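You operate a simulated robot arm through the tools that you are given. There is no shell and no other tool. Be economical: measure what you need, move in short steps, check, and stop when the job is done.

The job below is to be done with a simulated two-armed robot. You get a single attempt, and the scene is never put back.

JOB
Put the bucket on the top of the labelled blue drum away on the lower shelf of the cans bench. Put the yellow plug on the front of the can shelf. Open the washer lid, put the blue rag from the right wash sink drainer in the rack in the parts washer, then shut the lid. Put the 20 W lamp carton from the top of the tinting bench on top of the blue gauge and the 40 W lamp carton on the shelf under the wooden table. Put the red nozzle from the top of the test bench on the top of the light booth. Turn the oven dial to 50 C. Open the cupboard door, fetch the bead hopper and stand it on the upper shelf of the bench cupboard and shut the door again. Push the lower drawer shut. Put the waste cup on the orange board. Put the beaker in the sink bowl. Open the right tank flap. Any order will do. Set down upright: yellow plug, lamp carton, nozzle, bead hopper, waste cup, beaker.

It is judged by the outcome, as a careful person would: the job done as asked, and still so three seconds after it is handed in. It fails if anything else is knocked over, pushed out of place, dropped, spilled or broken. Lids that push on must go on centred and level and be pressed home; caps that screw on are set level and turned clockwise until they are tight.

ROBOT AND FRAMES
Two 7-joint arms with two-finger parallel grippers on one trunk, on a base that drives. Base frame: it is fixed to the floor where the robot stands at the start and does not move with it; the origin is under the middle of the robot, x ahead of it, y to its left, z up. Units: m, rad, N and s.
The left shoulder is at the start at [0.05, 0.177, 1.179], the right one opposite. With the tool pointing down near the work surface each hand reaches from about 0.1 to 0.54 m from the robot's upright axis, wherever it stands, measured 20 degrees to its own side. Places, roughly: bead hopper [-3, 11, 1]; beaker (6x6x7 cm) [-3.1, 11, 0.9]; blue gauge [-3.75, 10.75, 1]; bucket (22x21x21 cm) [0.6, 0, 1]; cupboard door [-2.2, 10.7, 0.5]; front of the can shelf (30x16 cm) [-7.62, 7.18, 0.8]; lamp carton [-4, 11, 1]; lower drawer [-4.2, 10.6, 0.5]; lower shelf of the cans bench [-5.8, 5.1, 0.3]; nozzle [-1.25, 11, 1]; orange board (6x10x2 cm) [-1, 11, 0.5]; oven dial [-1.5, 11, 1.1]; rack in the parts washer [-7.2, 11.1, 0.8]; rag [-5.75, 11, 1]; right tank flap [-7.6, 6.1, 1.1]; shelf under the wooden table [-2.9, 8.1, 0.3]; sink bowl inside [-6.2, 11.1, 0.7]; top of the light booth [0.9, 11.2, 1.4]; upper shelf of the bench cupboard [-2.2, 11.1, 0.4]; washer lid [-7.2, 11.1, 0.9]; waste cup [-3.25, 10.75, 0.75]; yellow plug (6x6x11 cm) [-7.2, 4, 0.8]. Payload 3.43 kg a hand.
The TCP of each hand is the grasp point between the finger pads, 0.034 m short of the fingertips. In the tool frame z runs along the fingers and y along their closing line. Largest opening 0.128 m; finger width 0.024, thickness 0.012; the body of the gripper, 0.048 by 0.13 m, starts 0.096 m behind the TCP.
Orientation is that of the tool frame in the base frame, as [roll, pitch, yaw] about the fixed x, y, z axes, in that order (R = Rz(yaw) Ry(pitch) Rx(roll)). With the fingers straight down and closing along the base's y, the tool's x points along the base's -x, its y along +y and its z along -z.

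CONTROLS
- The arms move only by the tool nudge_tool. It takes "left_steps", "right_steps" or both (then of equal length, played together; a hand with none holds still); each is one flat list of numbers, 7 for each row, row after row: the gripper command, from -1 (fully open) to 1 (shut), values between in proportion, then the shift along the base's x, y, z in m, then the turn, a rotation vector about the base's x, y, z in degrees. In form: [grip, x, y, z, rx, ry, rz, grip, x, y, z, rx, ry, rz, ...]. A call has 1 to 20 rows; each row shifts and turns the commanded pose from where the row before left it. Rows are played at 5 a second. More than 0.05 m and 0.15 rad between two rows, or a gripper value outside its range, and nothing of the call is played. A pose out of reach is approached as far as the arm can. The call stops where the force on the tool passes 40 N (or 10 N more than at its start, if that is more) or the arm is blocked; 0.2 s more then pass. The fingers move at their own pace (about 0.108 m/s each) and stop on an object; they squeeze with about 24 N. The grip force told is the motor's: it shows also when the fingers shut on nothing. Time passes only in rows, and 0.2 s behind the last, so rows that do not move let the fingers close. The reply holds the time, the measured pose of the TCP, the force on the tool along the base axes, the opening and the grip force, in the units named above and with some noise, with the torque about the TCP (base axes, N m) and any sound that the robot's microphone picked up.
- Cameras (640 x 400 px; columns grow to the right, rows downward): "scene" is now at [0.1642, 0.022, 1.3491]; the picture's right is [0.13, -0.99, 0.00], its down [-0.48, -0.06, -0.88] and it looks along [0.87, 0.12, -0.48] (base axes); focal length 263 px, centre (320, 200). "left" rides on the left gripper at [0.076, 0.011, -0.16] in its tool frame; the picture's right is [-0.15, 0.99, 0.00], its down [-0.88, -0.13, -0.46] and it looks along [-0.45, -0.07, 0.89] (tool axes); focal length 234 px, centre (320, 200). "right" rides on the right gripper at [0.076, -0.011, -0.16] in its tool frame; the picture's right is [0.15, 0.99, 0.00], its down [-0.88, 0.13, -0.45] and it looks along [-0.45, 0.07, 0.89] (tool axes); focal length 234 px, centre (320, 200). There is no depth. A picture from a camera that has moved, and an enlarged one, comes with that camera's place and axes in the base frame and with its lens. The place of the scene camera against the robot may be out by one fixed shift of up to 0.012 m in any direction.
- grab_frame(camera): a new picture of that camera. The clock stands still meanwhile.
- slide_trunk(by): slides the trunk up (or, below 0, down) by that many m; the arms and the scene camera ride with it, the base frame stays. It gives what a move gives, with no picture.
- base_move(legs): drives the robot by 1 to 6 legs, each [ahead, turn to the left] in m and rad, along the robot's own axes; the way and the turn of a leg run together, so that a leg with both is an arc; at most 1.5 m and 3.142 rad a leg. The arms and the cameras ride along, it lands a little off, and it stops where it bumps. It gives what a move gives.
- turn_head(pan, tilt): turns the head with the scene camera to pan (to the left, within 1.396 rad either way) and tilt (down, from -0.506 to 1.204), counted from straight ahead of the robot. It gives what a move gives.
- inspect(camera, box): a new picture of the part [left, top, right, bottom] of that camera's present view, enlarged. The clock stands still meanwhile.
- finish_job(): hands the job in; it is judged then, once.

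Go step by step. Nothing tells you exact positions but the pictures and the camera data: compare them with the known pose of the tool, close in by small moves and look again before you grip or let go. The budget is 577 turns and 370 pictures, counting those below and the enlarged ones. Unless the task says otherwise, let go and move clear before handing in, and close with one line.

The tools are called as a command line: name --argument value ..., lists and objects as JSON in quotes. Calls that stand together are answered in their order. nudge_tool: Moves the arms, as the interface text tells. Its arguments: {"type":"object","properties":{"left_steps":{"type":"array","items":{"type":"number"}},"right_steps":{"type":"array","items":{"type":"number"}}},"required":[]} The other tools are called the same way: slide_trunk (by) slides the trunk up or down; base_move (legs) drives the base; turn_head (pan, tilt) turns the head that bears the scene camera; grab_frame (camera) takes a picture; inspect (camera, box) takes an enlarged picture of a part of a camera's view; finish_job () hands the job in.

At the start:

```text
time: 0.0
left_ee_pos: [0.462, 0.2128, 1.1883]
left_ee_rot: [3.142, -0.001, -3.141]
left_force: [-0.9, -0.1, -0.1]
left_moment: [-0.04, 0.03, -0.01]
left_grip_width: 0.1281
left_finger_force: 0.2
right_ee_pos: [0.4169, -0.1418, 1.1475]
right_ee_rot: [3.139, 0.002, 3.141]
right_force: [-0.4, 0.0, -0.2]
right_moment: [0.0, -0.02, 0.0]
right_grip_width: 0.1279
right_finger_force: 0.0
trunk travel left (down, up): [-0.35, 0.051]
robot x, y, heading: [-0.0017, -0.0017, 0.002]
head pan, tilt: [0.133, 0.504]
```

scene: 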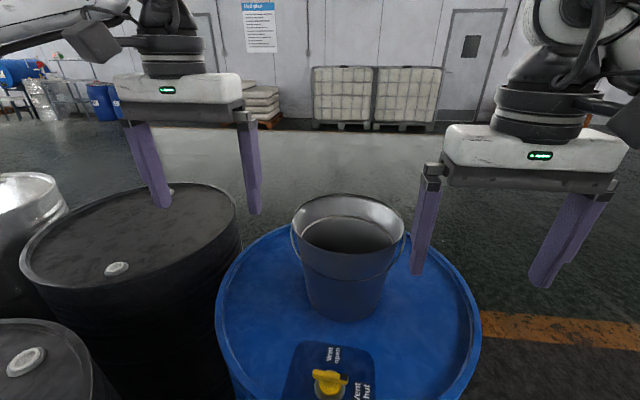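
right: 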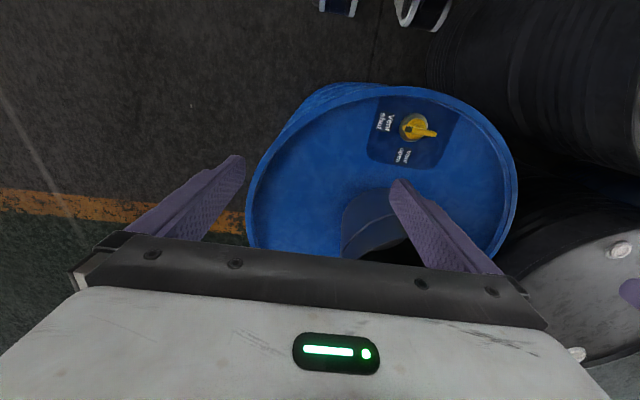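
left: 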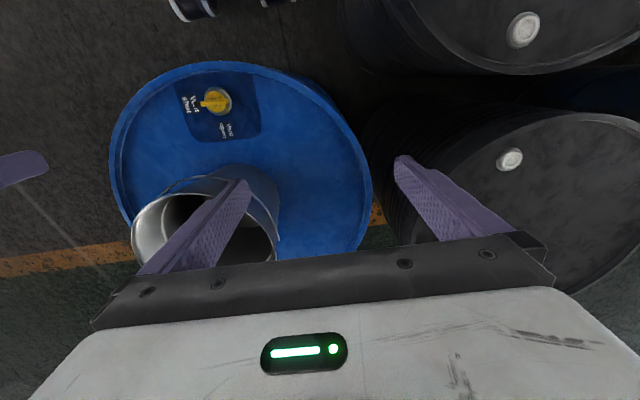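

The bucket stands on the drum, rim at about [0.6, 0.03, 1.07]. I'll look closer before choosing a grip.

inspect --camera "scene" --box '[240, 160, 460, 360]'

inspect --camera "scene" --box '[0, 0, 320, 140]'

```text
2.00 times, centred on (350, 260) of scene
camera zoom: at [0.1642, 0.022, 1.3491], right [0.13, -0.99, 0.0], down [-0.48, -0.06, -0.88], along [0.87, 0.12, -0.48], focal length 525 px, centre (260, 80)
```

zoom: 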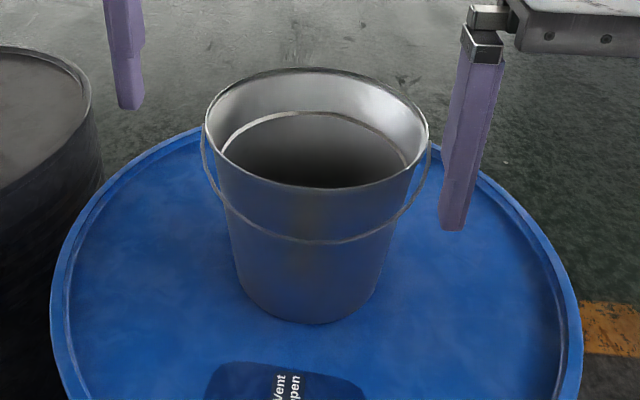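

```text
2.00 times, centred on (160, 70) of scene
camera zoom: at [0.1642, 0.022, 1.3491], right [0.13, -0.99, 0.0], down [-0.48, -0.06, -0.88], along [0.87, 0.12, -0.48], focal length 525 px, centre (640, 460)
```

zoom: 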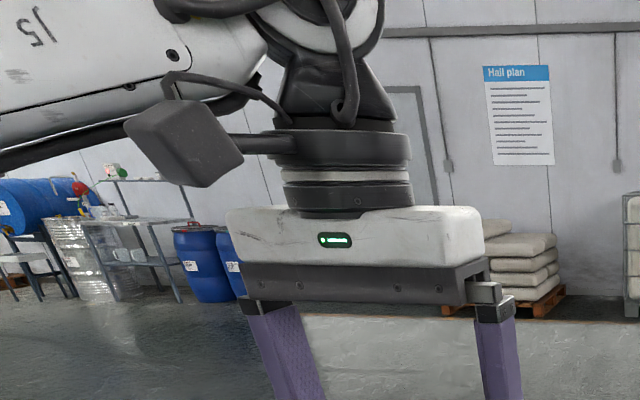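

The bucket rim is centred near [0.598, 0.026, 1.072] with a radius of about 0.105, and it may hold liquid. I'll take it with both hands by opposite walls, tools tilted forward so it can go under a bench top later.

nudge_tool --right_steps '[-1, 0.024, 0.008, 0.0025, 0, -7.5, 0, -1, 0.024, 0.008, 0.0025, 0, -7.5, 0, -1, 0.024, 0.008, 0.0025, 0, -7.5, 0, -1, 0.024, 0.008, 0.0025, 0, -7.5, 0, -1, 0.024, 0.008, 0.0025, 0, -7.5, 0, -1, 0.024, 0.008, 0.0025, 0, -7.5, 0, -1, 0.024, 0.008, 0.0025, 0, 0, 6.67, -1, 0.024, 0.008, 0.0025, 0, 0, 6.67, -1, 0.024, 0.008, 0.0025, 0, 0, 6.67]' --left_steps '[-1, 0.019, -0.0101, -0.002, 0, -7.5, 0, -1, 0.019, -0.0101, -0.002, 0, -7.5, 0, -1, 0.019, -0.0101, -0.002, 0, -7.5, 0, -1, 0.019, -0.0101, -0.002, 0, -7.5, 0, -1, 0.019, -0.0101, -0.002, 0, -7.5, 0, -1, 0.019, -0.0101, -0.002, 0, -7.5, 0, -1, 0.019, -0.0101, -0.002, 0, 0, -6.67, -1, 0.019, -0.0101, -0.002, 0, 0, -6.67, -1, 0.019, -0.0101, -0.002, 0, 0, -6.67]'

grab_frame --camera "scene"

grab_frame --camera "right"

```text
time: 2.0
left_ee_pos: [0.6323, 0.1216, 1.1704]
left_ee_rot: [-3.14, 0.784, 2.791]
left_force: [0.5, 0.9, 0.3]
left_moment: [0.03, 0.03, -0.05]
left_grip_width: 0.1277
left_finger_force: 0.0
right_ee_pos: [0.6332, -0.0702, 1.1703]
right_ee_rot: [3.139, 0.783, -2.79]
right_force: [0.6, 0.4, 0.1]
right_moment: [-0.02, 0.02, -0.02]
right_grip_width: 0.128
right_finger_force: 0.0
trunk travel left (down, up): [-0.35, 0.051]
robot x, y, heading: [-0.0019, 0.0016, -0.005]
head pan, tilt: [0.133, 0.504]
```

```text
364 pictures are left
camera scene: at [0.165, 0.0221, 1.3489], right [0.13, -0.99, 0.0], down [-0.48, -0.06, -0.88], along [0.87, 0.12, -0.48], focal length 263 px, centre (320, 200)
```

scene: 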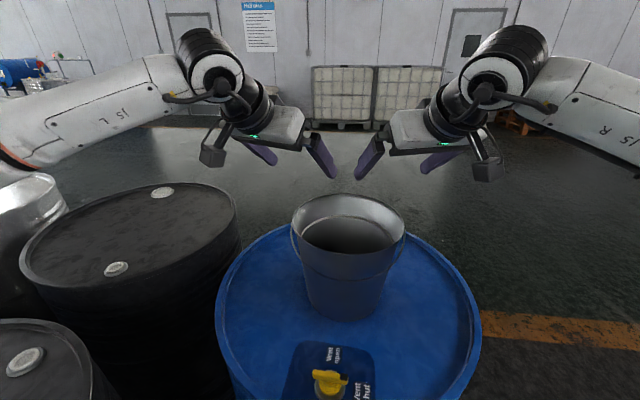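

```text
363 pictures are left
camera right: at [0.4809, -0.1405, 1.2298], right [-0.44, 0.89, -0.1], down [0.24, 0.22, 0.95], along [0.87, 0.39, -0.31], focal length 234 px, centre (320, 200)
```

right: 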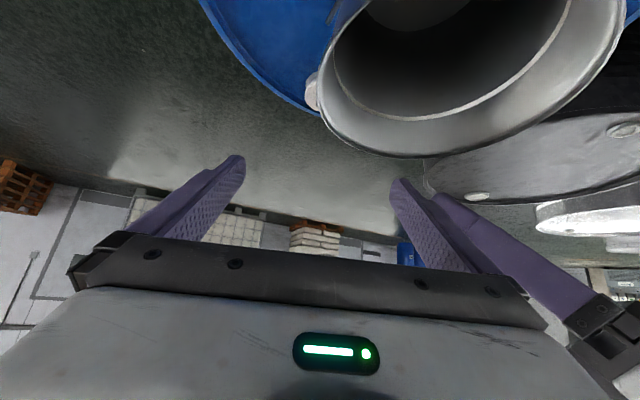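

Hands hover over both walls. Descending in steps with a look half way.

nudge_tool --right_steps '[-1, 0, 0, -0.03, 0, 0, 0, -1, 0, 0, -0.03, 0, 0, 0, -1, 0, 0, -0.02, 0, 0, 0]' --left_steps '[-1, 0, 0, -0.03, 0, 0, 0, -1, 0, 0, -0.03, 0, 0, 0, -1, 0, 0, -0.02, 0, 0, 0]'

grab_frame --camera "scene"

grab_frame --camera "left"

grab_frame --camera "right"

```text
time: 2.8
left_ee_pos: [0.6311, 0.1211, 1.0912]
left_ee_rot: [-3.139, 0.786, 2.794]
left_force: [-0.6, 0.3, 0.3]
left_moment: [0.0, 0.03, 0.0]
left_grip_width: 0.1281
left_finger_force: 0.0
right_ee_pos: [0.6332, -0.0699, 1.0896]
right_ee_rot: [3.139, 0.786, -2.795]
right_force: [1.0, 0.3, 0.3]
right_moment: [0.03, 0.01, -0.01]
right_grip_width: 0.1279
right_finger_force: 0.0
trunk travel left (down, up): [-0.35, 0.051]
robot x, y, heading: [0.0029, -0.0043, -0.001]
head pan, tilt: [0.133, 0.504]
```

```text
362 pictures are left
camera scene: at [0.1646, 0.022, 1.349], right [0.13, -0.99, 0.0], down [-0.48, -0.06, -0.88], along [0.87, 0.12, -0.48], focal length 263 px, centre (320, 200)
```

scene: 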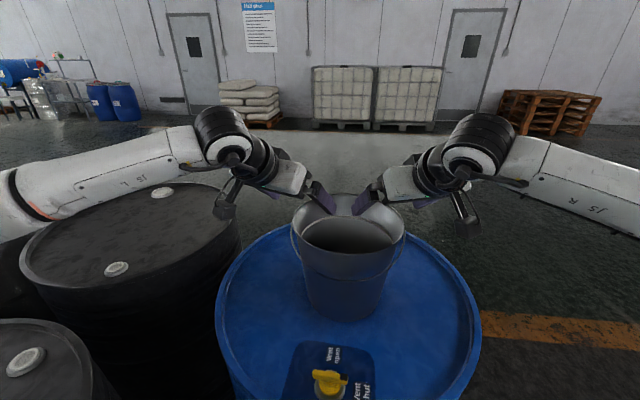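

```text
361 pictures are left
camera left: at [0.4772, 0.1885, 1.1496], right [0.44, 0.89, 0.1], down [0.24, -0.22, 0.95], along [0.87, -0.39, -0.31], focal length 234 px, centre (320, 200)
```

left: 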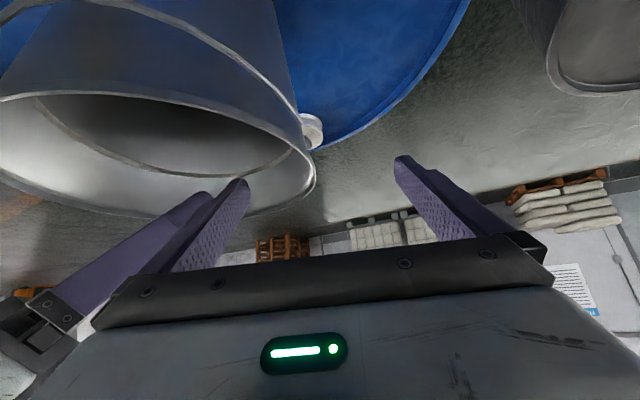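

```text
360 pictures are left
camera right: at [0.4821, -0.1399, 1.1487], right [-0.44, 0.89, -0.1], down [0.24, 0.22, 0.95], along [0.87, 0.39, -0.31], focal length 234 px, centre (320, 200)
```

right: 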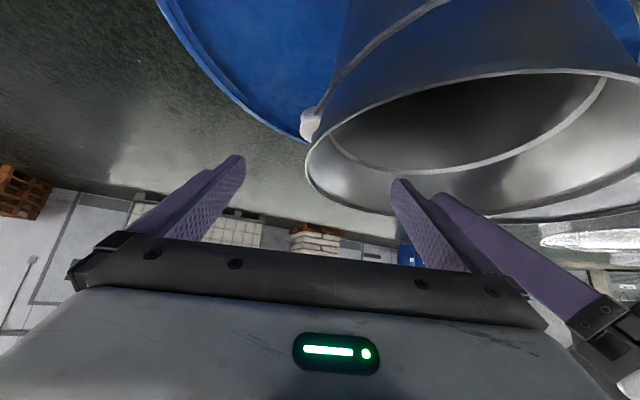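

The wall sits between each pair of fingers, clear of the bail ears. I'll go down 4.5 cm and close.

nudge_tool --right_steps '[-1, 0, 0, -0.025, 0, 0, 0, -1, 0, 0, -0.02, 0, 0, 0, 1, 0, 0, 0, 0, 0, 0, 1, 0, 0, 0, 0, 0, 0, 1, 0, 0, 0, 0, 0, 0, 1, 0, 0, 0, 0, 0, 0]' --left_steps '[-1, 0, 0, -0.025, 0, 0, 0, -1, 0, 0, -0.02, 0, 0, 0, 1, 0, 0, 0, 0, 0, 0, 1, 0, 0, 0, 0, 0, 0, 1, 0, 0, 0, 0, 0, 0, 1, 0, 0, 0, 0, 0, 0]'

grab_frame --camera "scene"

```text
time: 4.2
left_ee_pos: [0.6319, 0.1157, 1.049]
left_ee_rot: [-3.132, 0.791, 2.79]
left_force: [1.2, -22.4, 2.4]
left_moment: [-0.66, 0.3, 0.26]
left_grip_width: 0.0104
left_finger_force: 24.1
right_ee_pos: [0.6315, -0.0676, 1.0454]
right_ee_rot: [3.132, 0.789, -2.789]
right_force: [-2.2, 21.3, 0.2]
right_moment: [0.28, 0.38, 0.26]
right_grip_width: 0.0109
right_finger_force: 24.1
trunk travel left (down, up): [-0.35, 0.051]
robot x, y, heading: [-0.0009, -0.0019, 0.004]
head pan, tilt: [0.133, 0.504]
```

```text
359 pictures are left
camera scene: at [0.164, 0.0217, 1.3491], right [0.13, -0.99, 0.0], down [-0.48, -0.06, -0.88], along [0.87, 0.12, -0.48], focal length 263 px, centre (320, 200)
```

scene: 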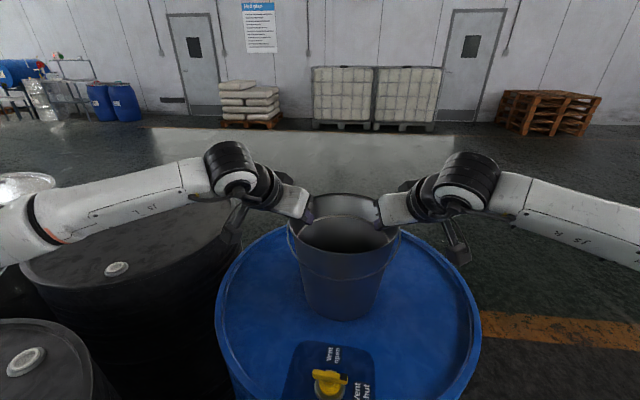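

Both hands hold the walls but pull outward against each other. I'll ease inward, then lift slightly.

nudge_tool --right_steps '[1, 0, 0.004, 0, 0, 0, 0, 1, 0, 0, 0.02, 0, 0, 0, 1, 0, 0, 0.02, 0, 0, 0, 1, 0, 0, 0, 0, 0, 0]' --left_steps '[1, 0, -0.006, 0, 0, 0, 0, 1, 0, 0, 0.02, 0, 0, 0, 1, 0, 0, 0.02, 0, 0, 0, 1, 0, 0, 0, 0, 0, 0]'

grab_frame --camera "scene"

```text
time: 5.2
left_ee_pos: [0.633, 0.1165, 1.0858]
left_ee_rot: [-3.138, 0.787, 2.795]
left_force: [3.0, -7.0, 0.4]
left_moment: [-1.61, -0.5, -0.36]
left_grip_width: 0.0099
left_finger_force: 23.8
right_ee_pos: [0.6338, -0.0669, 1.0836]
right_ee_rot: [3.139, 0.783, -2.796]
right_force: [-3.3, 6.6, -6.2]
right_moment: [0.88, 0.41, 0.85]
right_grip_width: 0.0104
right_finger_force: 23.7
trunk travel left (down, up): [-0.35, 0.051]
robot x, y, heading: [-0.0008, 0.0023, 0.0]
head pan, tilt: [0.133, 0.504]
```

```text
358 pictures are left
camera scene: at [0.1648, 0.022, 1.3489], right [0.13, -0.99, 0.0], down [-0.48, -0.06, -0.88], along [0.87, 0.12, -0.48], focal length 263 px, centre (320, 200)
```

scene: 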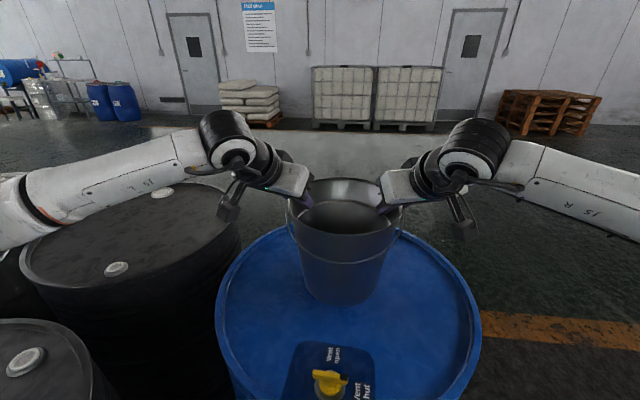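

Bucket is up. I'll raise it further, draw it in a little, and then look around before driving.

nudge_tool --right_steps '[1, 0, 0, 0.03, 0, 0, 0, 1, 0, 0, 0.03, 0, 0, 0, 1, 0, 0, 0.02, 0, 0, 0, 1, -0.03, 0, 0, 0, 0, 0, 1, -0.03, 0, 0, 0, 0, 0, 1, -0.03, 0, 0, 0, 0, 0]' --left_steps '[1, 0, 0, 0.03, 0, 0, 0, 1, 0, 0, 0.03, 0, 0, 0, 1, 0, 0, 0.02, 0, 0, 0, 1, -0.03, 0, 0, 0, 0, 0, 1, -0.03, 0, 0, 0, 0, 0, 1, -0.03, 0, 0, 0, 0, 0]'

turn_head --pan 1.39 --tilt 0.25

grab_frame --camera "scene"

turn_head --pan -1.39 --tilt 0.25

grab_frame --camera "scene"

```text
time: 6.6
left_ee_pos: [0.5411, 0.1158, 1.1656]
left_ee_rot: [-3.139, 0.787, 2.793]
left_force: [2.1, -0.6, 0.3]
left_moment: [-1.52, -0.34, -0.36]
left_grip_width: 0.0102
left_finger_force: 23.0
right_ee_pos: [0.5419, -0.0677, 1.1636]
right_ee_rot: [3.139, 0.788, -2.795]
right_force: [-1.4, 0.3, -6.1]
right_moment: [1.04, 0.14, 0.79]
right_grip_width: 0.0103
right_finger_force: 23.8
trunk travel left (down, up): [-0.35, 0.051]
robot x, y, heading: [-0.0021, -0.0019, 0.0]
head pan, tilt: [0.133, 0.504]
```

```text
time: 8.0
left_ee_pos: [0.5425, 0.1155, 1.1649]
left_ee_rot: [-3.141, 0.785, 2.794]
left_force: [1.9, 4.7, -0.3]
left_moment: [-1.54, -0.39, -0.32]
left_grip_width: 0.01
left_finger_force: 23.8
right_ee_pos: [0.5447, -0.0672, 1.1639]
right_ee_rot: [3.14, 0.784, -2.793]
right_force: [-2.0, -5.4, -5.7]
right_moment: [1.07, 0.21, 0.8]
right_grip_width: 0.0099
right_finger_force: 23.9
trunk travel left (down, up): [-0.35, 0.051]
robot x, y, heading: [0.0023, 0.0017, 0.003]
head pan, tilt: [1.389, 0.25]
```

```text
357 pictures are left
camera scene: at [0.0915, 0.1019, 1.3726], right [0.98, -0.18, 0.0], down [-0.05, -0.24, -0.97], along [0.18, 0.95, -0.25], focal length 263 px, centre (320, 200)
```

scene: 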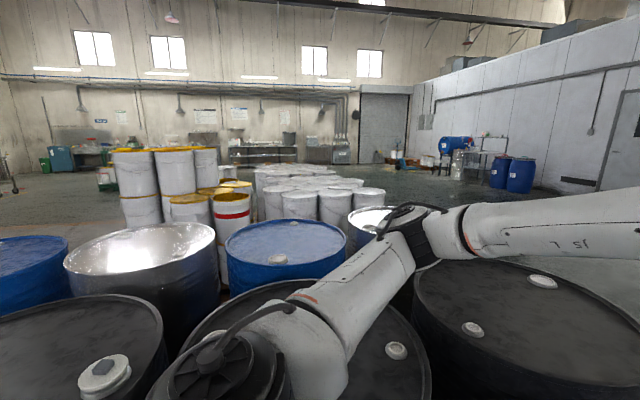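

```text
time: 10.5
left_ee_pos: [0.5427, 0.1175, 1.1647]
left_ee_rot: [-3.139, 0.786, 2.792]
left_force: [2.0, 11.3, -1.4]
left_moment: [-1.37, -0.18, -0.34]
left_grip_width: 0.01
left_finger_force: 24.0
right_ee_pos: [0.5431, -0.0672, 1.1639]
right_ee_rot: [3.139, 0.785, -2.795]
right_force: [-2.2, -11.8, -3.4]
right_moment: [1.2, 0.01, 0.66]
right_grip_width: 0.0099
right_finger_force: 24.0
trunk travel left (down, up): [-0.35, 0.051]
robot x, y, heading: [0.0014, 0.0014, -0.005]
head pan, tilt: [-1.389, 0.25]
```

```text
356 pictures are left
camera scene: at [0.0915, -0.0818, 1.3726], right [-0.98, -0.18, 0.0], down [-0.05, 0.24, -0.97], along [0.18, -0.95, -0.25], focal length 263 px, centre (320, 200)
```

scene: 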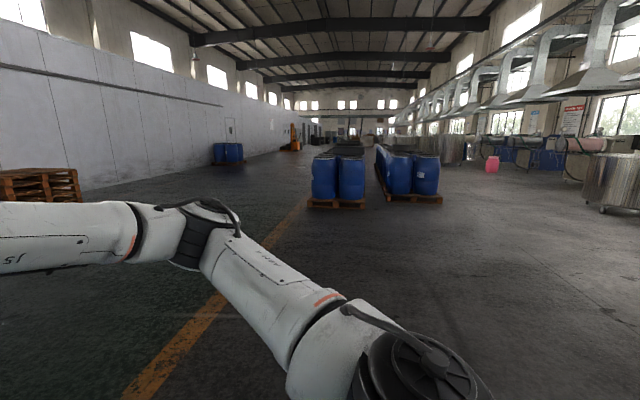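

A drum cluster stands to the left (y 0.5–4, x down to about −1). Behind seems open but unseen; I'll back off a metre, turn partly and look.

base_move --legs '[[-0.8, 0]]'

turn_head --pan 1.39 --tilt 0.35

grab_frame --camera "scene"

```text
time: 14.8
left_ee_pos: [-0.2544, 0.1158, 1.166]
left_ee_rot: [-3.141, 0.786, 2.781]
left_force: [1.7, 16.8, -2.3]
left_moment: [-1.29, 0.01, -0.33]
left_grip_width: 0.0097
left_finger_force: 24.2
right_ee_pos: [-0.2558, -0.0689, 1.1634]
right_ee_rot: [3.139, 0.786, -2.806]
right_force: [-1.3, -16.7, -2.1]
right_moment: [1.32, -0.17, 0.58]
right_grip_width: 0.0099
right_finger_force: 24.2
trunk travel left (down, up): [-0.35, 0.051]
robot x, y, heading: [-0.7981, 0.0027, -0.015]
head pan, tilt: [-1.389, 0.25]
```

```text
time: 17.2
left_ee_pos: [-0.2557, 0.1145, 1.1645]
left_ee_rot: [-3.14, 0.787, 2.784]
left_force: [2.0, 4.2, -2.5]
left_moment: [-1.43, -0.07, -0.39]
left_grip_width: 0.0098
left_finger_force: 24.0
right_ee_pos: [-0.2559, -0.0689, 1.1623]
right_ee_rot: [3.14, 0.785, -2.807]
right_force: [-1.4, -4.3, -3.5]
right_moment: [1.28, -0.13, 0.68]
right_grip_width: 0.0099
right_finger_force: 24.3
trunk travel left (down, up): [-0.35, 0.051]
robot x, y, heading: [-0.8007, 0.0085, -0.01]
head pan, tilt: [1.389, 0.351]
```

```text
355 pictures are left
camera scene: at [-0.7059, 0.1053, 1.3631], right [0.98, -0.19, 0.0], down [-0.07, -0.34, -0.94], along [0.18, 0.92, -0.34], focal length 263 px, centre (320, 200)
```

scene: 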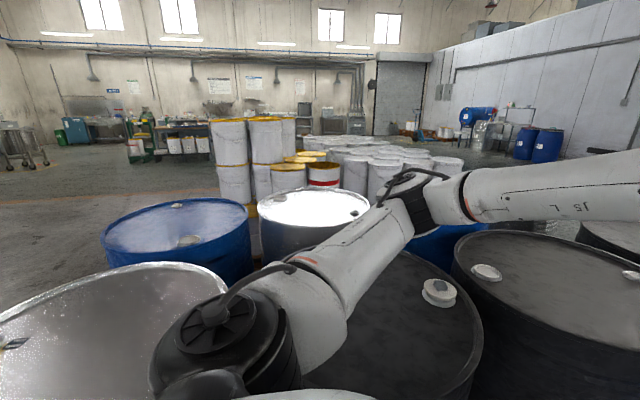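

Drums continue along my left. The right side is open, so I'll turn right and look back toward −x.

base_move --legs '[[0, -2.4]]'

turn_head --pan -0.9 --tilt 0.25

grab_frame --camera "scene"

```text
time: 23.2
left_ee_pos: [-1.1109, -0.4527, 1.1654]
left_ee_rot: [-3.141, 0.785, 0.414]
left_force: [9.7, -6.4, -0.7]
left_moment: [0.99, 0.88, -0.34]
left_grip_width: 0.0097
left_finger_force: 23.8
right_ee_pos: [-1.2393, -0.3213, 1.1637]
right_ee_rot: [3.138, 0.787, 1.104]
right_force: [-8.8, 6.6, -5.0]
right_moment: [-0.91, -0.64, 0.03]
right_grip_width: 0.0098
right_finger_force: 23.8
trunk travel left (down, up): [-0.35, 0.051]
robot x, y, heading: [-0.7973, 0.0052, -2.381]
head pan, tilt: [1.389, 0.351]
```

```text
time: 25.4
left_ee_pos: [-1.1126, -0.4529, 1.1644]
left_ee_rot: [-3.14, 0.787, 0.415]
left_force: [2.1, -0.6, -1.4]
left_moment: [1.01, 0.92, -0.41]
left_grip_width: 0.0097
left_finger_force: 24.3
right_ee_pos: [-1.2391, -0.3198, 1.1632]
right_ee_rot: [3.139, 0.785, 1.104]
right_force: [-3.1, 1.8, -4.3]
right_moment: [-0.95, -0.74, 0.16]
right_grip_width: 0.0097
right_finger_force: 23.7
trunk travel left (down, up): [-0.35, 0.051]
robot x, y, heading: [-0.8003, 0.0089, -2.382]
head pan, tilt: [-0.901, 0.25]
```

```text
354 pictures are left
camera scene: at [-0.9379, -0.0207, 1.3726], right [0.14, 0.99, 0.0], down [0.24, -0.03, -0.97], along [-0.96, 0.14, -0.25], focal length 263 px, centre (320, 200)
```

scene: 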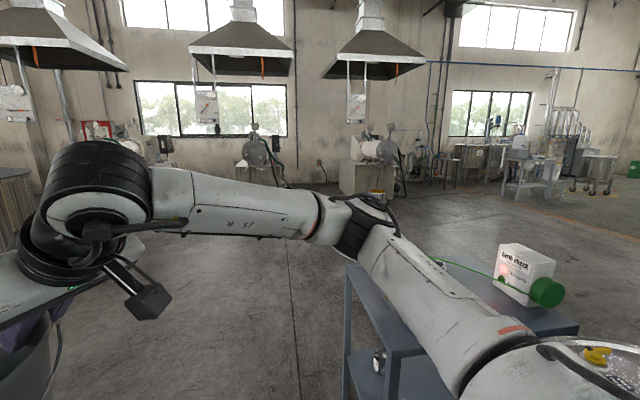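

A cart with a box is close behind-left; the cans bench seems to be at the right of this view. Zooming there.

inspect --camera "scene" --box '[380, 60, 640, 222]'

```text
2.46 times, centred on (510, 141) of scene
camera zoom: at [-0.9379, -0.0207, 1.3726], right [0.14, 0.99, 0.0], down [0.24, -0.03, -0.97], along [-0.96, 0.14, -0.25], focal length 647 px, centre (-148, 345)
```

zoom: 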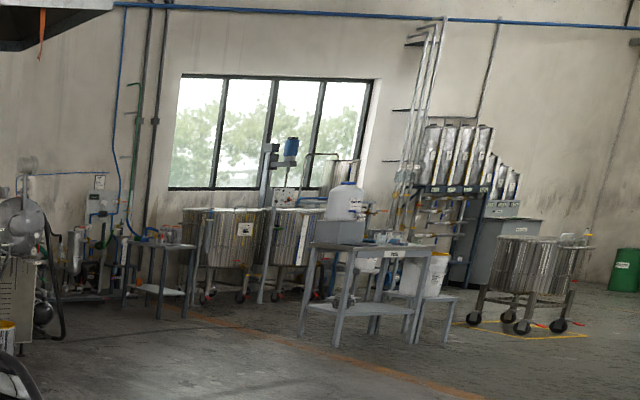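

The cans bench stands at about (−5.8, 5.1) with its label facing me. I'll go around the cart and then look ahead.

base_move --legs '[[0, -0.379], [1.1, 0], [1.05, 0], [0, -1.5]]'

turn_head --pan 0.2 --tilt 0.3

grab_frame --camera "scene"

```text
time: 40.8
left_ee_pos: [-3.1368, -0.3333, 1.1651]
left_ee_rot: [-3.14, 0.784, -1.469]
left_force: [-7.3, -3.9, -3.1]
left_moment: [0.58, -1.19, -0.38]
left_grip_width: 0.0097
left_finger_force: 24.4
right_ee_pos: [-2.971, -0.2524, 1.1631]
right_ee_rot: [3.138, 0.784, -0.781]
right_force: [7.7, 4.5, -3.6]
right_moment: [-0.45, 1.21, 0.26]
right_grip_width: 0.0098
right_finger_force: 23.7
trunk travel left (down, up): [-0.35, 0.051]
robot x, y, heading: [-2.7986, -0.7753, 2.02]
head pan, tilt: [-0.901, 0.25]
```

```text
time: 42.1
left_ee_pos: [-3.1375, -0.3336, 1.1653]
left_ee_rot: [-3.141, 0.784, -1.47]
left_force: [-1.4, -1.4, -1.9]
left_moment: [0.6, -1.25, -0.39]
left_grip_width: 0.0098
left_finger_force: 23.9
right_ee_pos: [-2.9707, -0.2522, 1.1634]
right_ee_rot: [3.139, 0.785, -0.78]
right_force: [2.9, 2.1, -2.3]
right_moment: [-0.47, 1.26, 0.32]
right_grip_width: 0.0093
right_finger_force: 24.4
trunk travel left (down, up): [-0.35, 0.051]
robot x, y, heading: [-2.7954, -0.7731, 2.02]
head pan, tilt: [0.201, 0.3]
```

```text
352 pictures are left
camera scene: at [-2.88, -0.6247, 1.3678], right [0.8, 0.6, 0.0], down [0.18, -0.24, -0.96], along [-0.57, 0.76, -0.3], focal length 263 px, centre (320, 200)
```

scene: 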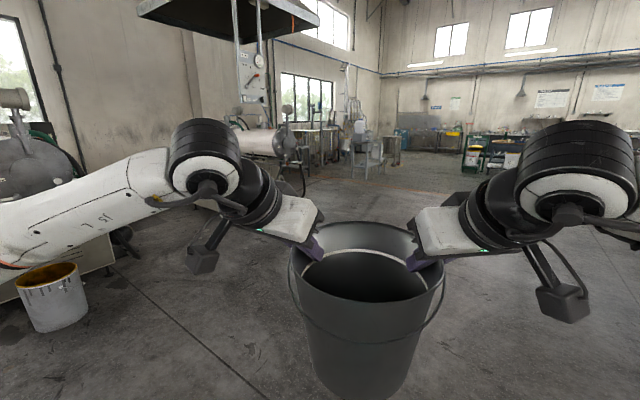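

Clear floor ahead. Driving toward the bench.

base_move --legs '[[0, -0.1], [1.5, 0], [1.5, 0], [1.2, 0]]'

turn_head --pan 0.4 --tilt 0.35

grab_frame --camera "scene"

```text
time: 62.8
left_ee_pos: [-4.6112, 3.6326, 1.1636]
left_ee_rot: [-3.14, 0.782, -1.55]
left_force: [-2.5, -2.0, -3.0]
left_moment: [0.51, -1.28, -0.38]
left_grip_width: 0.009
left_finger_force: 24.0
right_ee_pos: [-4.4374, 3.6984, 1.1628]
right_ee_rot: [3.14, 0.785, -0.86]
right_force: [3.6, 1.3, -2.1]
right_moment: [-0.46, 1.36, 0.42]
right_grip_width: 0.0094
right_finger_force: 23.6
trunk travel left (down, up): [-0.35, 0.051]
robot x, y, heading: [-4.3074, 3.1669, 1.937]
head pan, tilt: [0.201, 0.3]
```

```text
time: 63.6
left_ee_pos: [-4.6093, 3.6325, 1.1644]
left_ee_rot: [-3.14, 0.781, -1.549]
left_force: [-1.9, -0.9, -3.4]
left_moment: [0.52, -1.31, -0.39]
left_grip_width: 0.0093
left_finger_force: 24.0
right_ee_pos: [-4.4359, 3.6985, 1.1629]
right_ee_rot: [3.137, 0.783, -0.862]
right_force: [2.2, 0.9, -2.7]
right_moment: [-0.45, 1.38, 0.39]
right_grip_width: 0.0091
right_finger_force: 24.1
trunk travel left (down, up): [-0.35, 0.051]
robot x, y, heading: [-4.3099, 3.1684, 1.937]
head pan, tilt: [0.4, 0.351]
```

```text
351 pictures are left
camera scene: at [-4.3924, 3.3093, 1.3631], right [0.72, 0.69, 0.0], down [0.24, -0.25, -0.94], along [-0.65, 0.68, -0.34], focal length 263 px, centre (320, 200)
```

scene: 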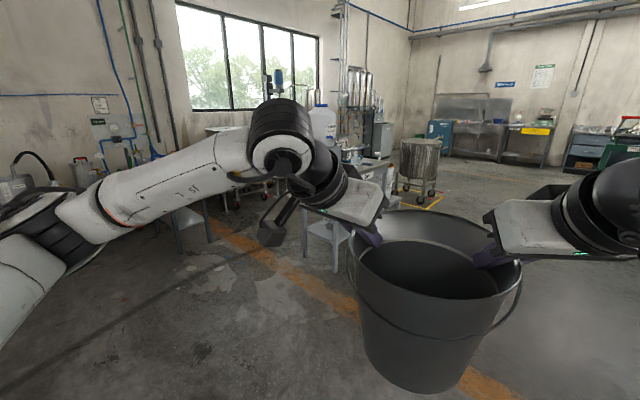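

The arm hides the bench. I'll move closer and face it.

base_move --legs '[[0.9, 0], [0, 0.7]]'

turn_head --pan 0.0 --tilt 0.45

grab_frame --camera "scene"

```text
time: 70.1
left_ee_pos: [-5.1582, 4.1501, 1.1637]
left_ee_rot: [-3.14, 0.784, -0.845]
left_force: [-2.3, -2.7, -2.7]
left_moment: [1.29, -0.61, -0.4]
left_grip_width: 0.0094
left_finger_force: 23.7
right_ee_pos: [-5.0708, 4.3117, 1.1624]
right_ee_rot: [3.139, 0.783, -0.156]
right_force: [2.8, 3.0, -2.3]
right_moment: [-1.27, 0.71, 0.42]
right_grip_width: 0.0091
right_finger_force: 24.3
trunk travel left (down, up): [-0.35, 0.051]
robot x, y, heading: [-4.626, 3.9907, 2.637]
head pan, tilt: [0.4, 0.351]
```

```text
time: 71.0
left_ee_pos: [-5.1582, 4.1502, 1.165]
left_ee_rot: [-3.14, 0.783, -0.846]
left_force: [-1.2, -1.5, -2.8]
left_moment: [1.24, -0.68, -0.38]
left_grip_width: 0.0094
left_finger_force: 24.3
right_ee_pos: [-5.0703, 4.3135, 1.1619]
right_ee_rot: [3.138, 0.784, -0.157]
right_force: [-0.4, 1.7, -1.9]
right_moment: [-1.24, 0.8, 0.43]
right_grip_width: 0.0092
right_finger_force: 23.9
trunk travel left (down, up): [-0.35, 0.051]
robot x, y, heading: [-4.6235, 3.9924, 2.638]
head pan, tilt: [0.0, 0.45]
```

```text
350 pictures are left
camera scene: at [-4.7643, 4.0802, 1.3539], right [0.48, 0.88, 0.0], down [0.38, -0.21, -0.9], along [-0.79, 0.43, -0.44], focal length 263 px, centre (320, 200)
```

scene: 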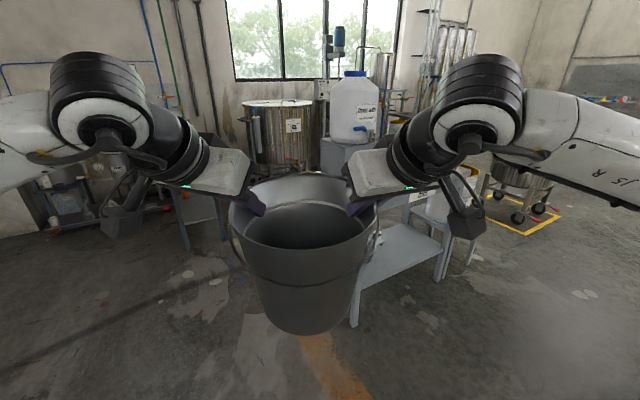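

The lower shelf's front runs along x≈−5.62 from y≈4.76 to 5.53, facing +x, and it appears empty. I'll line up in front of it, facing −x.

base_move --legs '[[0, -1.067], [1.15, 0], [0, 1.57]]'

turn_head --pan 0.0 --tilt 0.55

grab_frame --camera "scene"

grab_frame --camera "left"

```text
time: 83.4
left_ee_pos: [-5.1584, 5.0176, 1.1655]
left_ee_rot: [-3.138, 0.785, -0.338]
left_force: [1.0, -11.1, -3.3]
left_moment: [1.3, 0.02, -0.33]
left_grip_width: 0.009
left_finger_force: 24.1
right_ee_pos: [-5.1603, 5.2025, 1.1626]
right_ee_rot: [3.141, 0.786, 0.349]
right_force: [0.3, 12.2, -3.0]
right_moment: [-1.41, 0.06, 0.4]
right_grip_width: 0.009
right_finger_force: 24.2
trunk travel left (down, up): [-0.35, 0.051]
robot x, y, heading: [-4.6133, 5.1397, -3.135]
head pan, tilt: [0.0, 0.45]
```

```text
time: 84.1
left_ee_pos: [-5.1579, 5.0167, 1.1642]
left_ee_rot: [-3.141, 0.784, -0.336]
left_force: [0.6, -1.8, -2.8]
left_moment: [1.35, 0.03, -0.41]
left_grip_width: 0.009
left_finger_force: 23.8
right_ee_pos: [-5.1602, 5.2042, 1.1635]
right_ee_rot: [3.136, 0.784, 0.348]
right_force: [-0.8, 1.8, -1.9]
right_moment: [-1.48, 0.07, 0.4]
right_grip_width: 0.0086
right_finger_force: 24.1
trunk travel left (down, up): [-0.35, 0.051]
robot x, y, heading: [-4.6179, 5.1379, -3.135]
head pan, tilt: [0.0, 0.55]
```

```text
349 pictures are left
camera scene: at [-4.7723, 5.1467, 1.3449], right [-0.01, 1.0, 0.0], down [0.52, 0.0, -0.85], along [-0.85, 0.0, -0.52], focal length 263 px, centre (320, 200)
```

scene: 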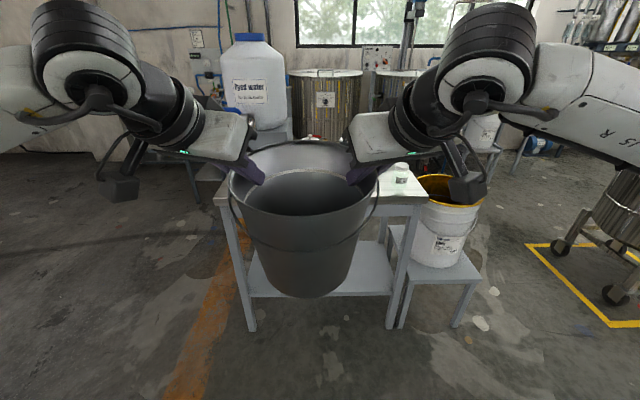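

```text
348 pictures are left
camera left: at [-5.0072, 4.9513, 1.2239], right [-0.43, -0.9, 0.1], down [-0.24, 0.22, 0.94], along [-0.87, 0.38, -0.31], focal length 234 px, centre (320, 200)
```

left: 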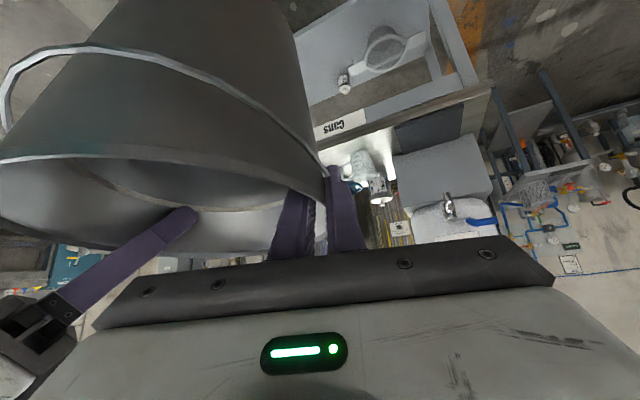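

Something round and a small bottle already stand on the lower shelf. I'll zoom to locate the free space.

inspect --camera "left" --box '[270, 0, 510, 150]'

inspect --camera "scene" --box '[200, 150, 480, 340]'

grab_frame --camera "right"

```text
2.67 times, centred on (390, 75) of left
camera zoom: at [-5.0072, 4.9513, 1.2239], right [-0.43, -0.9, 0.1], down [-0.24, 0.22, 0.94], along [-0.87, 0.38, -0.31], focal length 624 px, centre (133, 533)
```

zoom: 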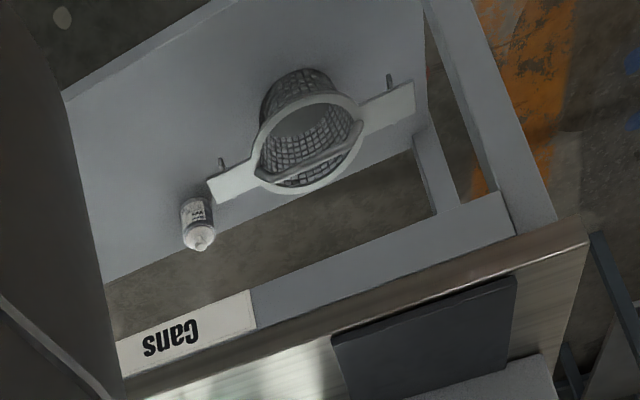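

```text
2.11 times, centred on (340, 245) of scene
camera zoom: at [-4.7723, 5.1467, 1.3449], right [-0.01, 1.0, 0.0], down [0.52, 0.0, -0.85], along [-0.85, 0.0, -0.52], focal length 553 px, centre (278, 105)
```

zoom: 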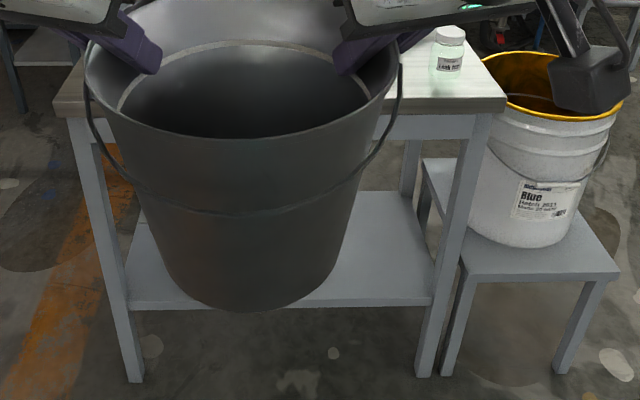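

```text
345 pictures are left
camera right: at [-5.0073, 5.2694, 1.2225], right [0.44, -0.89, -0.1], down [-0.24, -0.22, 0.94], along [-0.87, -0.39, -0.31], focal length 234 px, centre (320, 200)
```

right: 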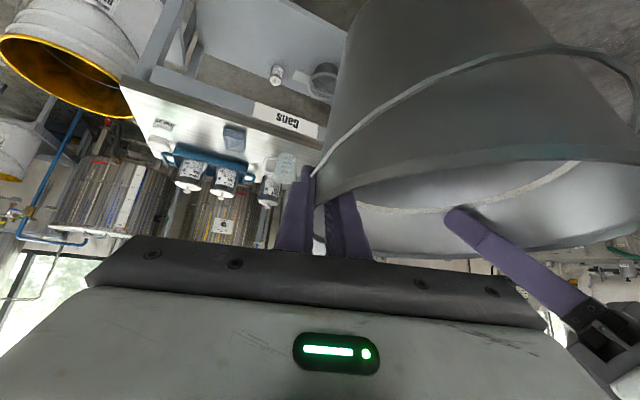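

The shelf top is at z≈0.33, x −5.62…−6.03. A strainer fills y 4.79–5.10 and a bottle stands at (−5.91, 5.15), so the free spot is about (−5.75, 5.28). I'll lower the trunk first, holding the bucket level.

slide_trunk --by -0.34

grab_frame --camera "scene"

```text
time: 87.4
left_ee_pos: [-5.159, 5.0172, 0.8246]
left_ee_rot: [-3.141, 0.785, -0.337]
left_force: [-0.3, -3.2, -3.5]
left_moment: [1.38, 0.09, -0.38]
left_grip_width: 0.0088
left_finger_force: 23.7
right_ee_pos: [-5.1601, 5.2032, 0.8231]
right_ee_rot: [3.14, 0.784, 0.35]
right_force: [0.3, 3.9, -2.9]
right_moment: [-1.41, 0.04, 0.44]
right_grip_width: 0.0086
right_finger_force: 24.1
trunk travel left (down, up): [-0.01, 0.391]
robot x, y, heading: [-4.6146, 5.1376, -3.139]
head pan, tilt: [0.0, 0.55]
```

```text
344 pictures are left
camera scene: at [-4.7722, 5.1467, 1.0049], right [-0.01, 1.0, 0.0], down [0.52, 0.0, -0.85], along [-0.85, 0.0, -0.52], focal length 263 px, centre (320, 200)
```

scene: 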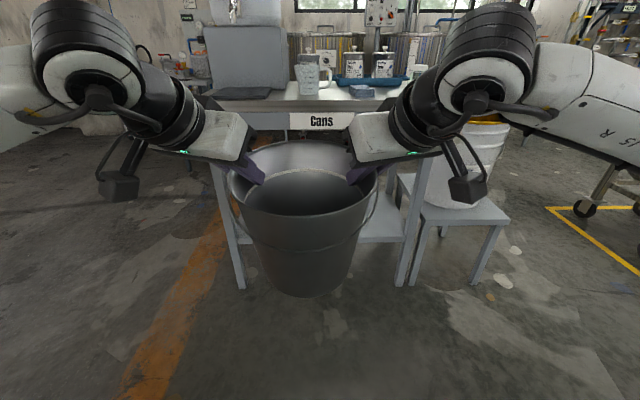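

Next I lower the arms together, easing forward slightly.

nudge_tool --right_steps '[1, -0.007, 0, -0.03, 0, 0, 0, 1, -0.007, 0, -0.03, 0, 0, 0, 1, -0.007, 0, -0.03, 0, 0, 0, 1, -0.007, 0, -0.03, 0, 0, 0, 1, -0.007, 0, -0.03, 0, 0, 0, 1, -0.007, 0, -0.03, 0, 0, 0, 1, -0.007, 0, -0.03, 0, 0, 0, 1, -0.007, 0, -0.03, 0, 0, 0, 1, -0.007, 0, -0.03, 0, 0, 0]' --left_steps '[1, -0.007, 0, -0.03, 0, 0, 0, 1, -0.007, 0, -0.03, 0, 0, 0, 1, -0.007, 0, -0.03, 0, 0, 0, 1, -0.007, 0, -0.03, 0, 0, 0, 1, -0.007, 0, -0.03, 0, 0, 0, 1, -0.007, 0, -0.03, 0, 0, 0, 1, -0.007, 0, -0.03, 0, 0, 0, 1, -0.007, 0, -0.03, 0, 0, 0, 1, -0.007, 0, -0.03, 0, 0, 0]'

base_move --legs '[[0, -0.46], [0.3, 0], [0, 0.46]]'

grab_frame --camera "scene"

grab_frame --camera "left"

grab_frame --camera "right"

```text
time: 89.4
left_ee_pos: [-5.2201, 5.0149, 0.5554]
left_ee_rot: [3.141, 0.783, -0.339]
left_force: [-3.5, -0.3, -6.0]
left_moment: [0.75, 0.0, 0.15]
left_grip_width: 0.0085
left_finger_force: 24.0
right_ee_pos: [-5.225, 5.2022, 0.552]
right_ee_rot: [3.139, 0.786, 0.348]
right_force: [3.1, 0.9, 1.2]
right_moment: [-1.43, 0.07, 0.4]
right_grip_width: 0.0095
right_finger_force: 24.1
trunk travel left (down, up): [-0.01, 0.391]
robot x, y, heading: [-4.616, 5.136, -3.142]
head pan, tilt: [0.0, 0.55]
```

```text
time: 94.1
left_ee_pos: [-5.4877, 5.1333, 0.5543]
left_ee_rot: [-3.139, 0.784, -0.318]
left_force: [-5.8, 0.6, -7.7]
left_moment: [0.5, -0.06, 0.42]
left_grip_width: 0.0084
left_finger_force: 24.5
right_ee_pos: [-5.4971, 5.3189, 0.552]
right_ee_rot: [3.138, 0.784, 0.367]
right_force: [4.4, -0.7, 3.1]
right_moment: [-1.51, 0.11, 0.46]
right_grip_width: 0.0093
right_finger_force: 23.9
trunk travel left (down, up): [-0.01, 0.391]
robot x, y, heading: [-4.8836, 5.2675, -3.116]
head pan, tilt: [0.0, 0.55]
```

```text
343 pictures are left
camera scene: at [-5.0423, 5.2723, 1.0048], right [-0.02, 1.0, 0.0], down [0.52, 0.01, -0.85], along [-0.85, -0.02, -0.52], focal length 263 px, centre (320, 200)
```

scene: 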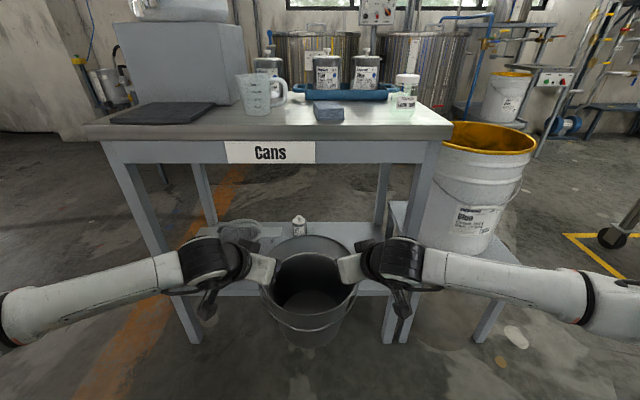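

```text
342 pictures are left
camera left: at [-5.3355, 5.071, 0.6147], right [-0.41, -0.91, 0.1], down [-0.25, 0.22, 0.94], along [-0.88, 0.36, -0.31], focal length 234 px, centre (320, 200)
```

left: 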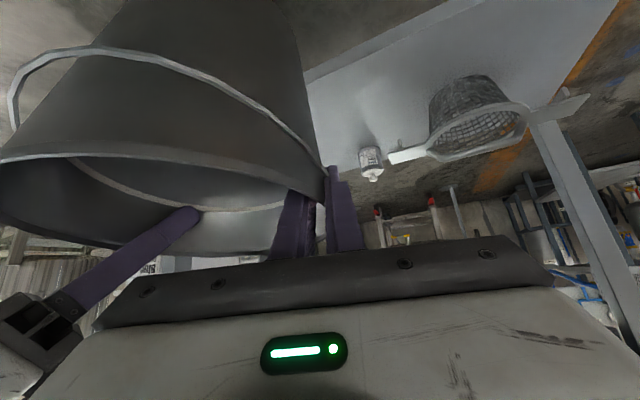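

```text
341 pictures are left
camera right: at [-5.3444, 5.3891, 0.6119], right [0.45, -0.89, -0.1], down [-0.24, -0.23, 0.94], along [-0.86, -0.4, -0.31], focal length 234 px, centre (320, 200)
```

right: 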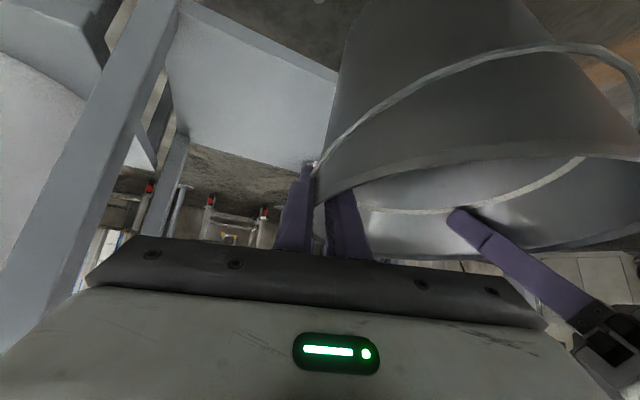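

Now I see the strainer, bottle and legs clearly. The forearms run sideways and could meet the bench legs, so I'll extend the arms instead of driving, and check.

nudge_tool --right_steps '[1, -0.03, 0.006, -0.004, 0, 0, 0, 1, -0.03, 0.006, -0.004, 0, 0, 0, 1, -0.03, 0.006, -0.004, 0, 0, 0, 1, -0.03, 0.006, -0.004, 0, 0, 0, 1, -0.03, 0.006, -0.004, 0, 0, 0]' --left_steps '[1, -0.03, 0.006, -0.004, 0, 0, 0, 1, -0.03, 0.006, -0.004, 0, 0, 0, 1, -0.03, 0.006, -0.004, 0, 0, 0, 1, -0.03, 0.006, -0.004, 0, 0, 0, 1, -0.03, 0.006, -0.004, 0, 0, 0]'

grab_frame --camera "scene"

```text
time: 95.3
left_ee_pos: [-5.6373, 5.1643, 0.5344]
left_ee_rot: [-3.138, 0.783, -0.317]
left_force: [0.0, -0.7, -4.0]
left_moment: [1.21, -0.39, -0.47]
left_grip_width: 0.008
left_finger_force: 24.2
right_ee_pos: [-5.645, 5.3507, 0.5313]
right_ee_rot: [3.137, 0.786, 0.365]
right_force: [0.0, -0.4, -0.8]
right_moment: [-1.59, 0.43, 0.35]
right_grip_width: 0.0089
right_finger_force: 24.2
trunk travel left (down, up): [-0.01, 0.391]
robot x, y, heading: [-4.888, 5.2664, -3.117]
head pan, tilt: [0.0, 0.55]
```

```text
340 pictures are left
camera scene: at [-5.0424, 5.2724, 1.0048], right [-0.02, 1.0, 0.0], down [0.52, 0.01, -0.85], along [-0.85, -0.02, -0.52], focal length 263 px, centre (320, 200)
```

scene: 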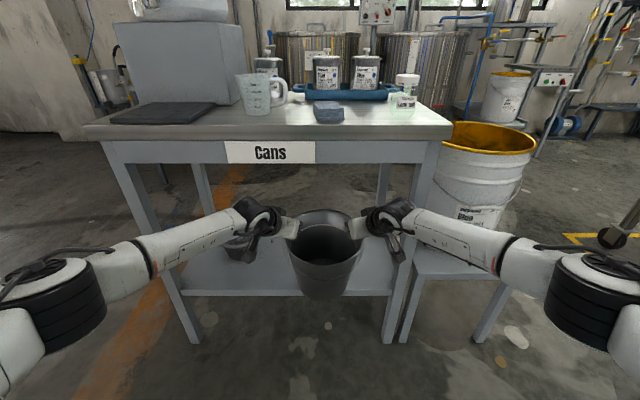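

Arms follow well. I'll shift 4 cm left for clearance from the right leg, then push on inward.

nudge_tool --right_steps '[1, 0, -0.02, 0, 0, 0, 0, 1, 0, -0.02, 0, 0, 0, 0, 1, -0.03, 0, -0.005, 0, 0, 0, 1, -0.03, 0, -0.005, 0, 0, 0, 1, -0.03, 0, 0, 0, 0, 0, 1, -0.03, 0, 0, 0, 0, 0]' --left_steps '[1, 0, -0.02, 0, 0, 0, 0, 1, 0, -0.02, 0, 0, 0, 0, 1, -0.03, 0, -0.005, 0, 0, 0, 1, -0.03, 0, -0.005, 0, 0, 0, 1, -0.03, 0, 0, 0, 0, 0, 1, -0.03, 0, 0, 0, 0, 0]'

grab_frame --camera "scene"

grab_frame --camera "left"

```text
time: 96.7
left_ee_pos: [-5.6665, 5.127, 0.5332]
left_ee_rot: [-3.138, 0.786, -0.319]
left_force: [0.0, 12.0, -5.7]
left_moment: [1.21, -0.42, -0.51]
left_grip_width: 0.0076
left_finger_force: 24.3
left hand out of reach, approached as far as the arm can: row 3, 4, 5, 6
right_ee_pos: [-5.6705, 5.3129, 0.5286]
right_ee_rot: [3.135, 0.785, 0.366]
right_force: [-0.5, -11.8, 0.3]
right_moment: [-1.63, 0.48, 0.43]
right_grip_width: 0.0083
right_finger_force: 23.8
right hand out of reach, approached as far as the arm can: row 3, 4, 5, 6
trunk travel left (down, up): [-0.01, 0.391]
robot x, y, heading: [-4.8828, 5.2665, -3.121]
head pan, tilt: [0.0, 0.55]
```

```text
339 pictures are left
camera scene: at [-5.0424, 5.2723, 1.0048], right [-0.02, 1.0, 0.0], down [0.52, 0.01, -0.85], along [-0.85, -0.02, -0.52], focal length 263 px, centre (320, 200)
```

scene: 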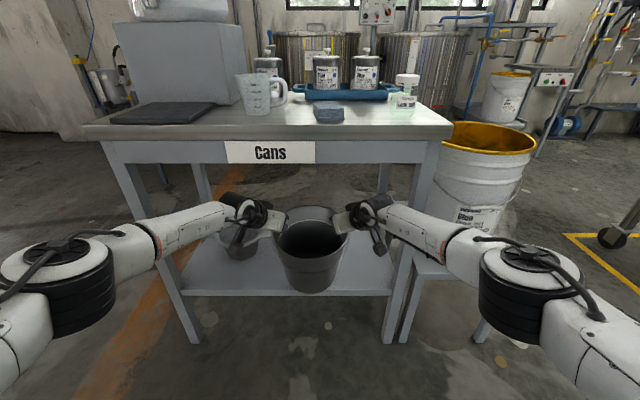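

```text
338 pictures are left
camera left: at [-5.514, 5.0634, 0.5931], right [-0.41, -0.91, 0.1], down [-0.24, 0.22, 0.95], along [-0.88, 0.36, -0.31], focal length 234 px, centre (320, 200)
```

left: 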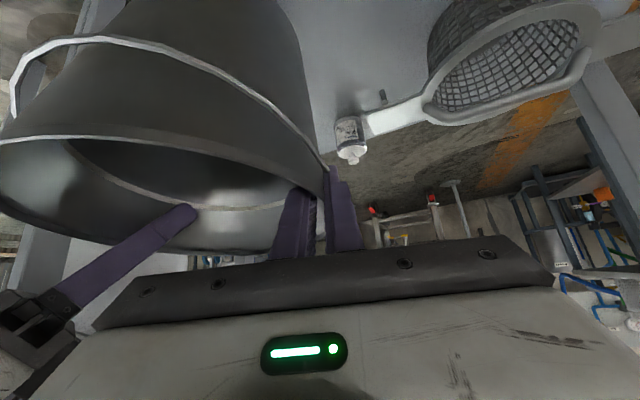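

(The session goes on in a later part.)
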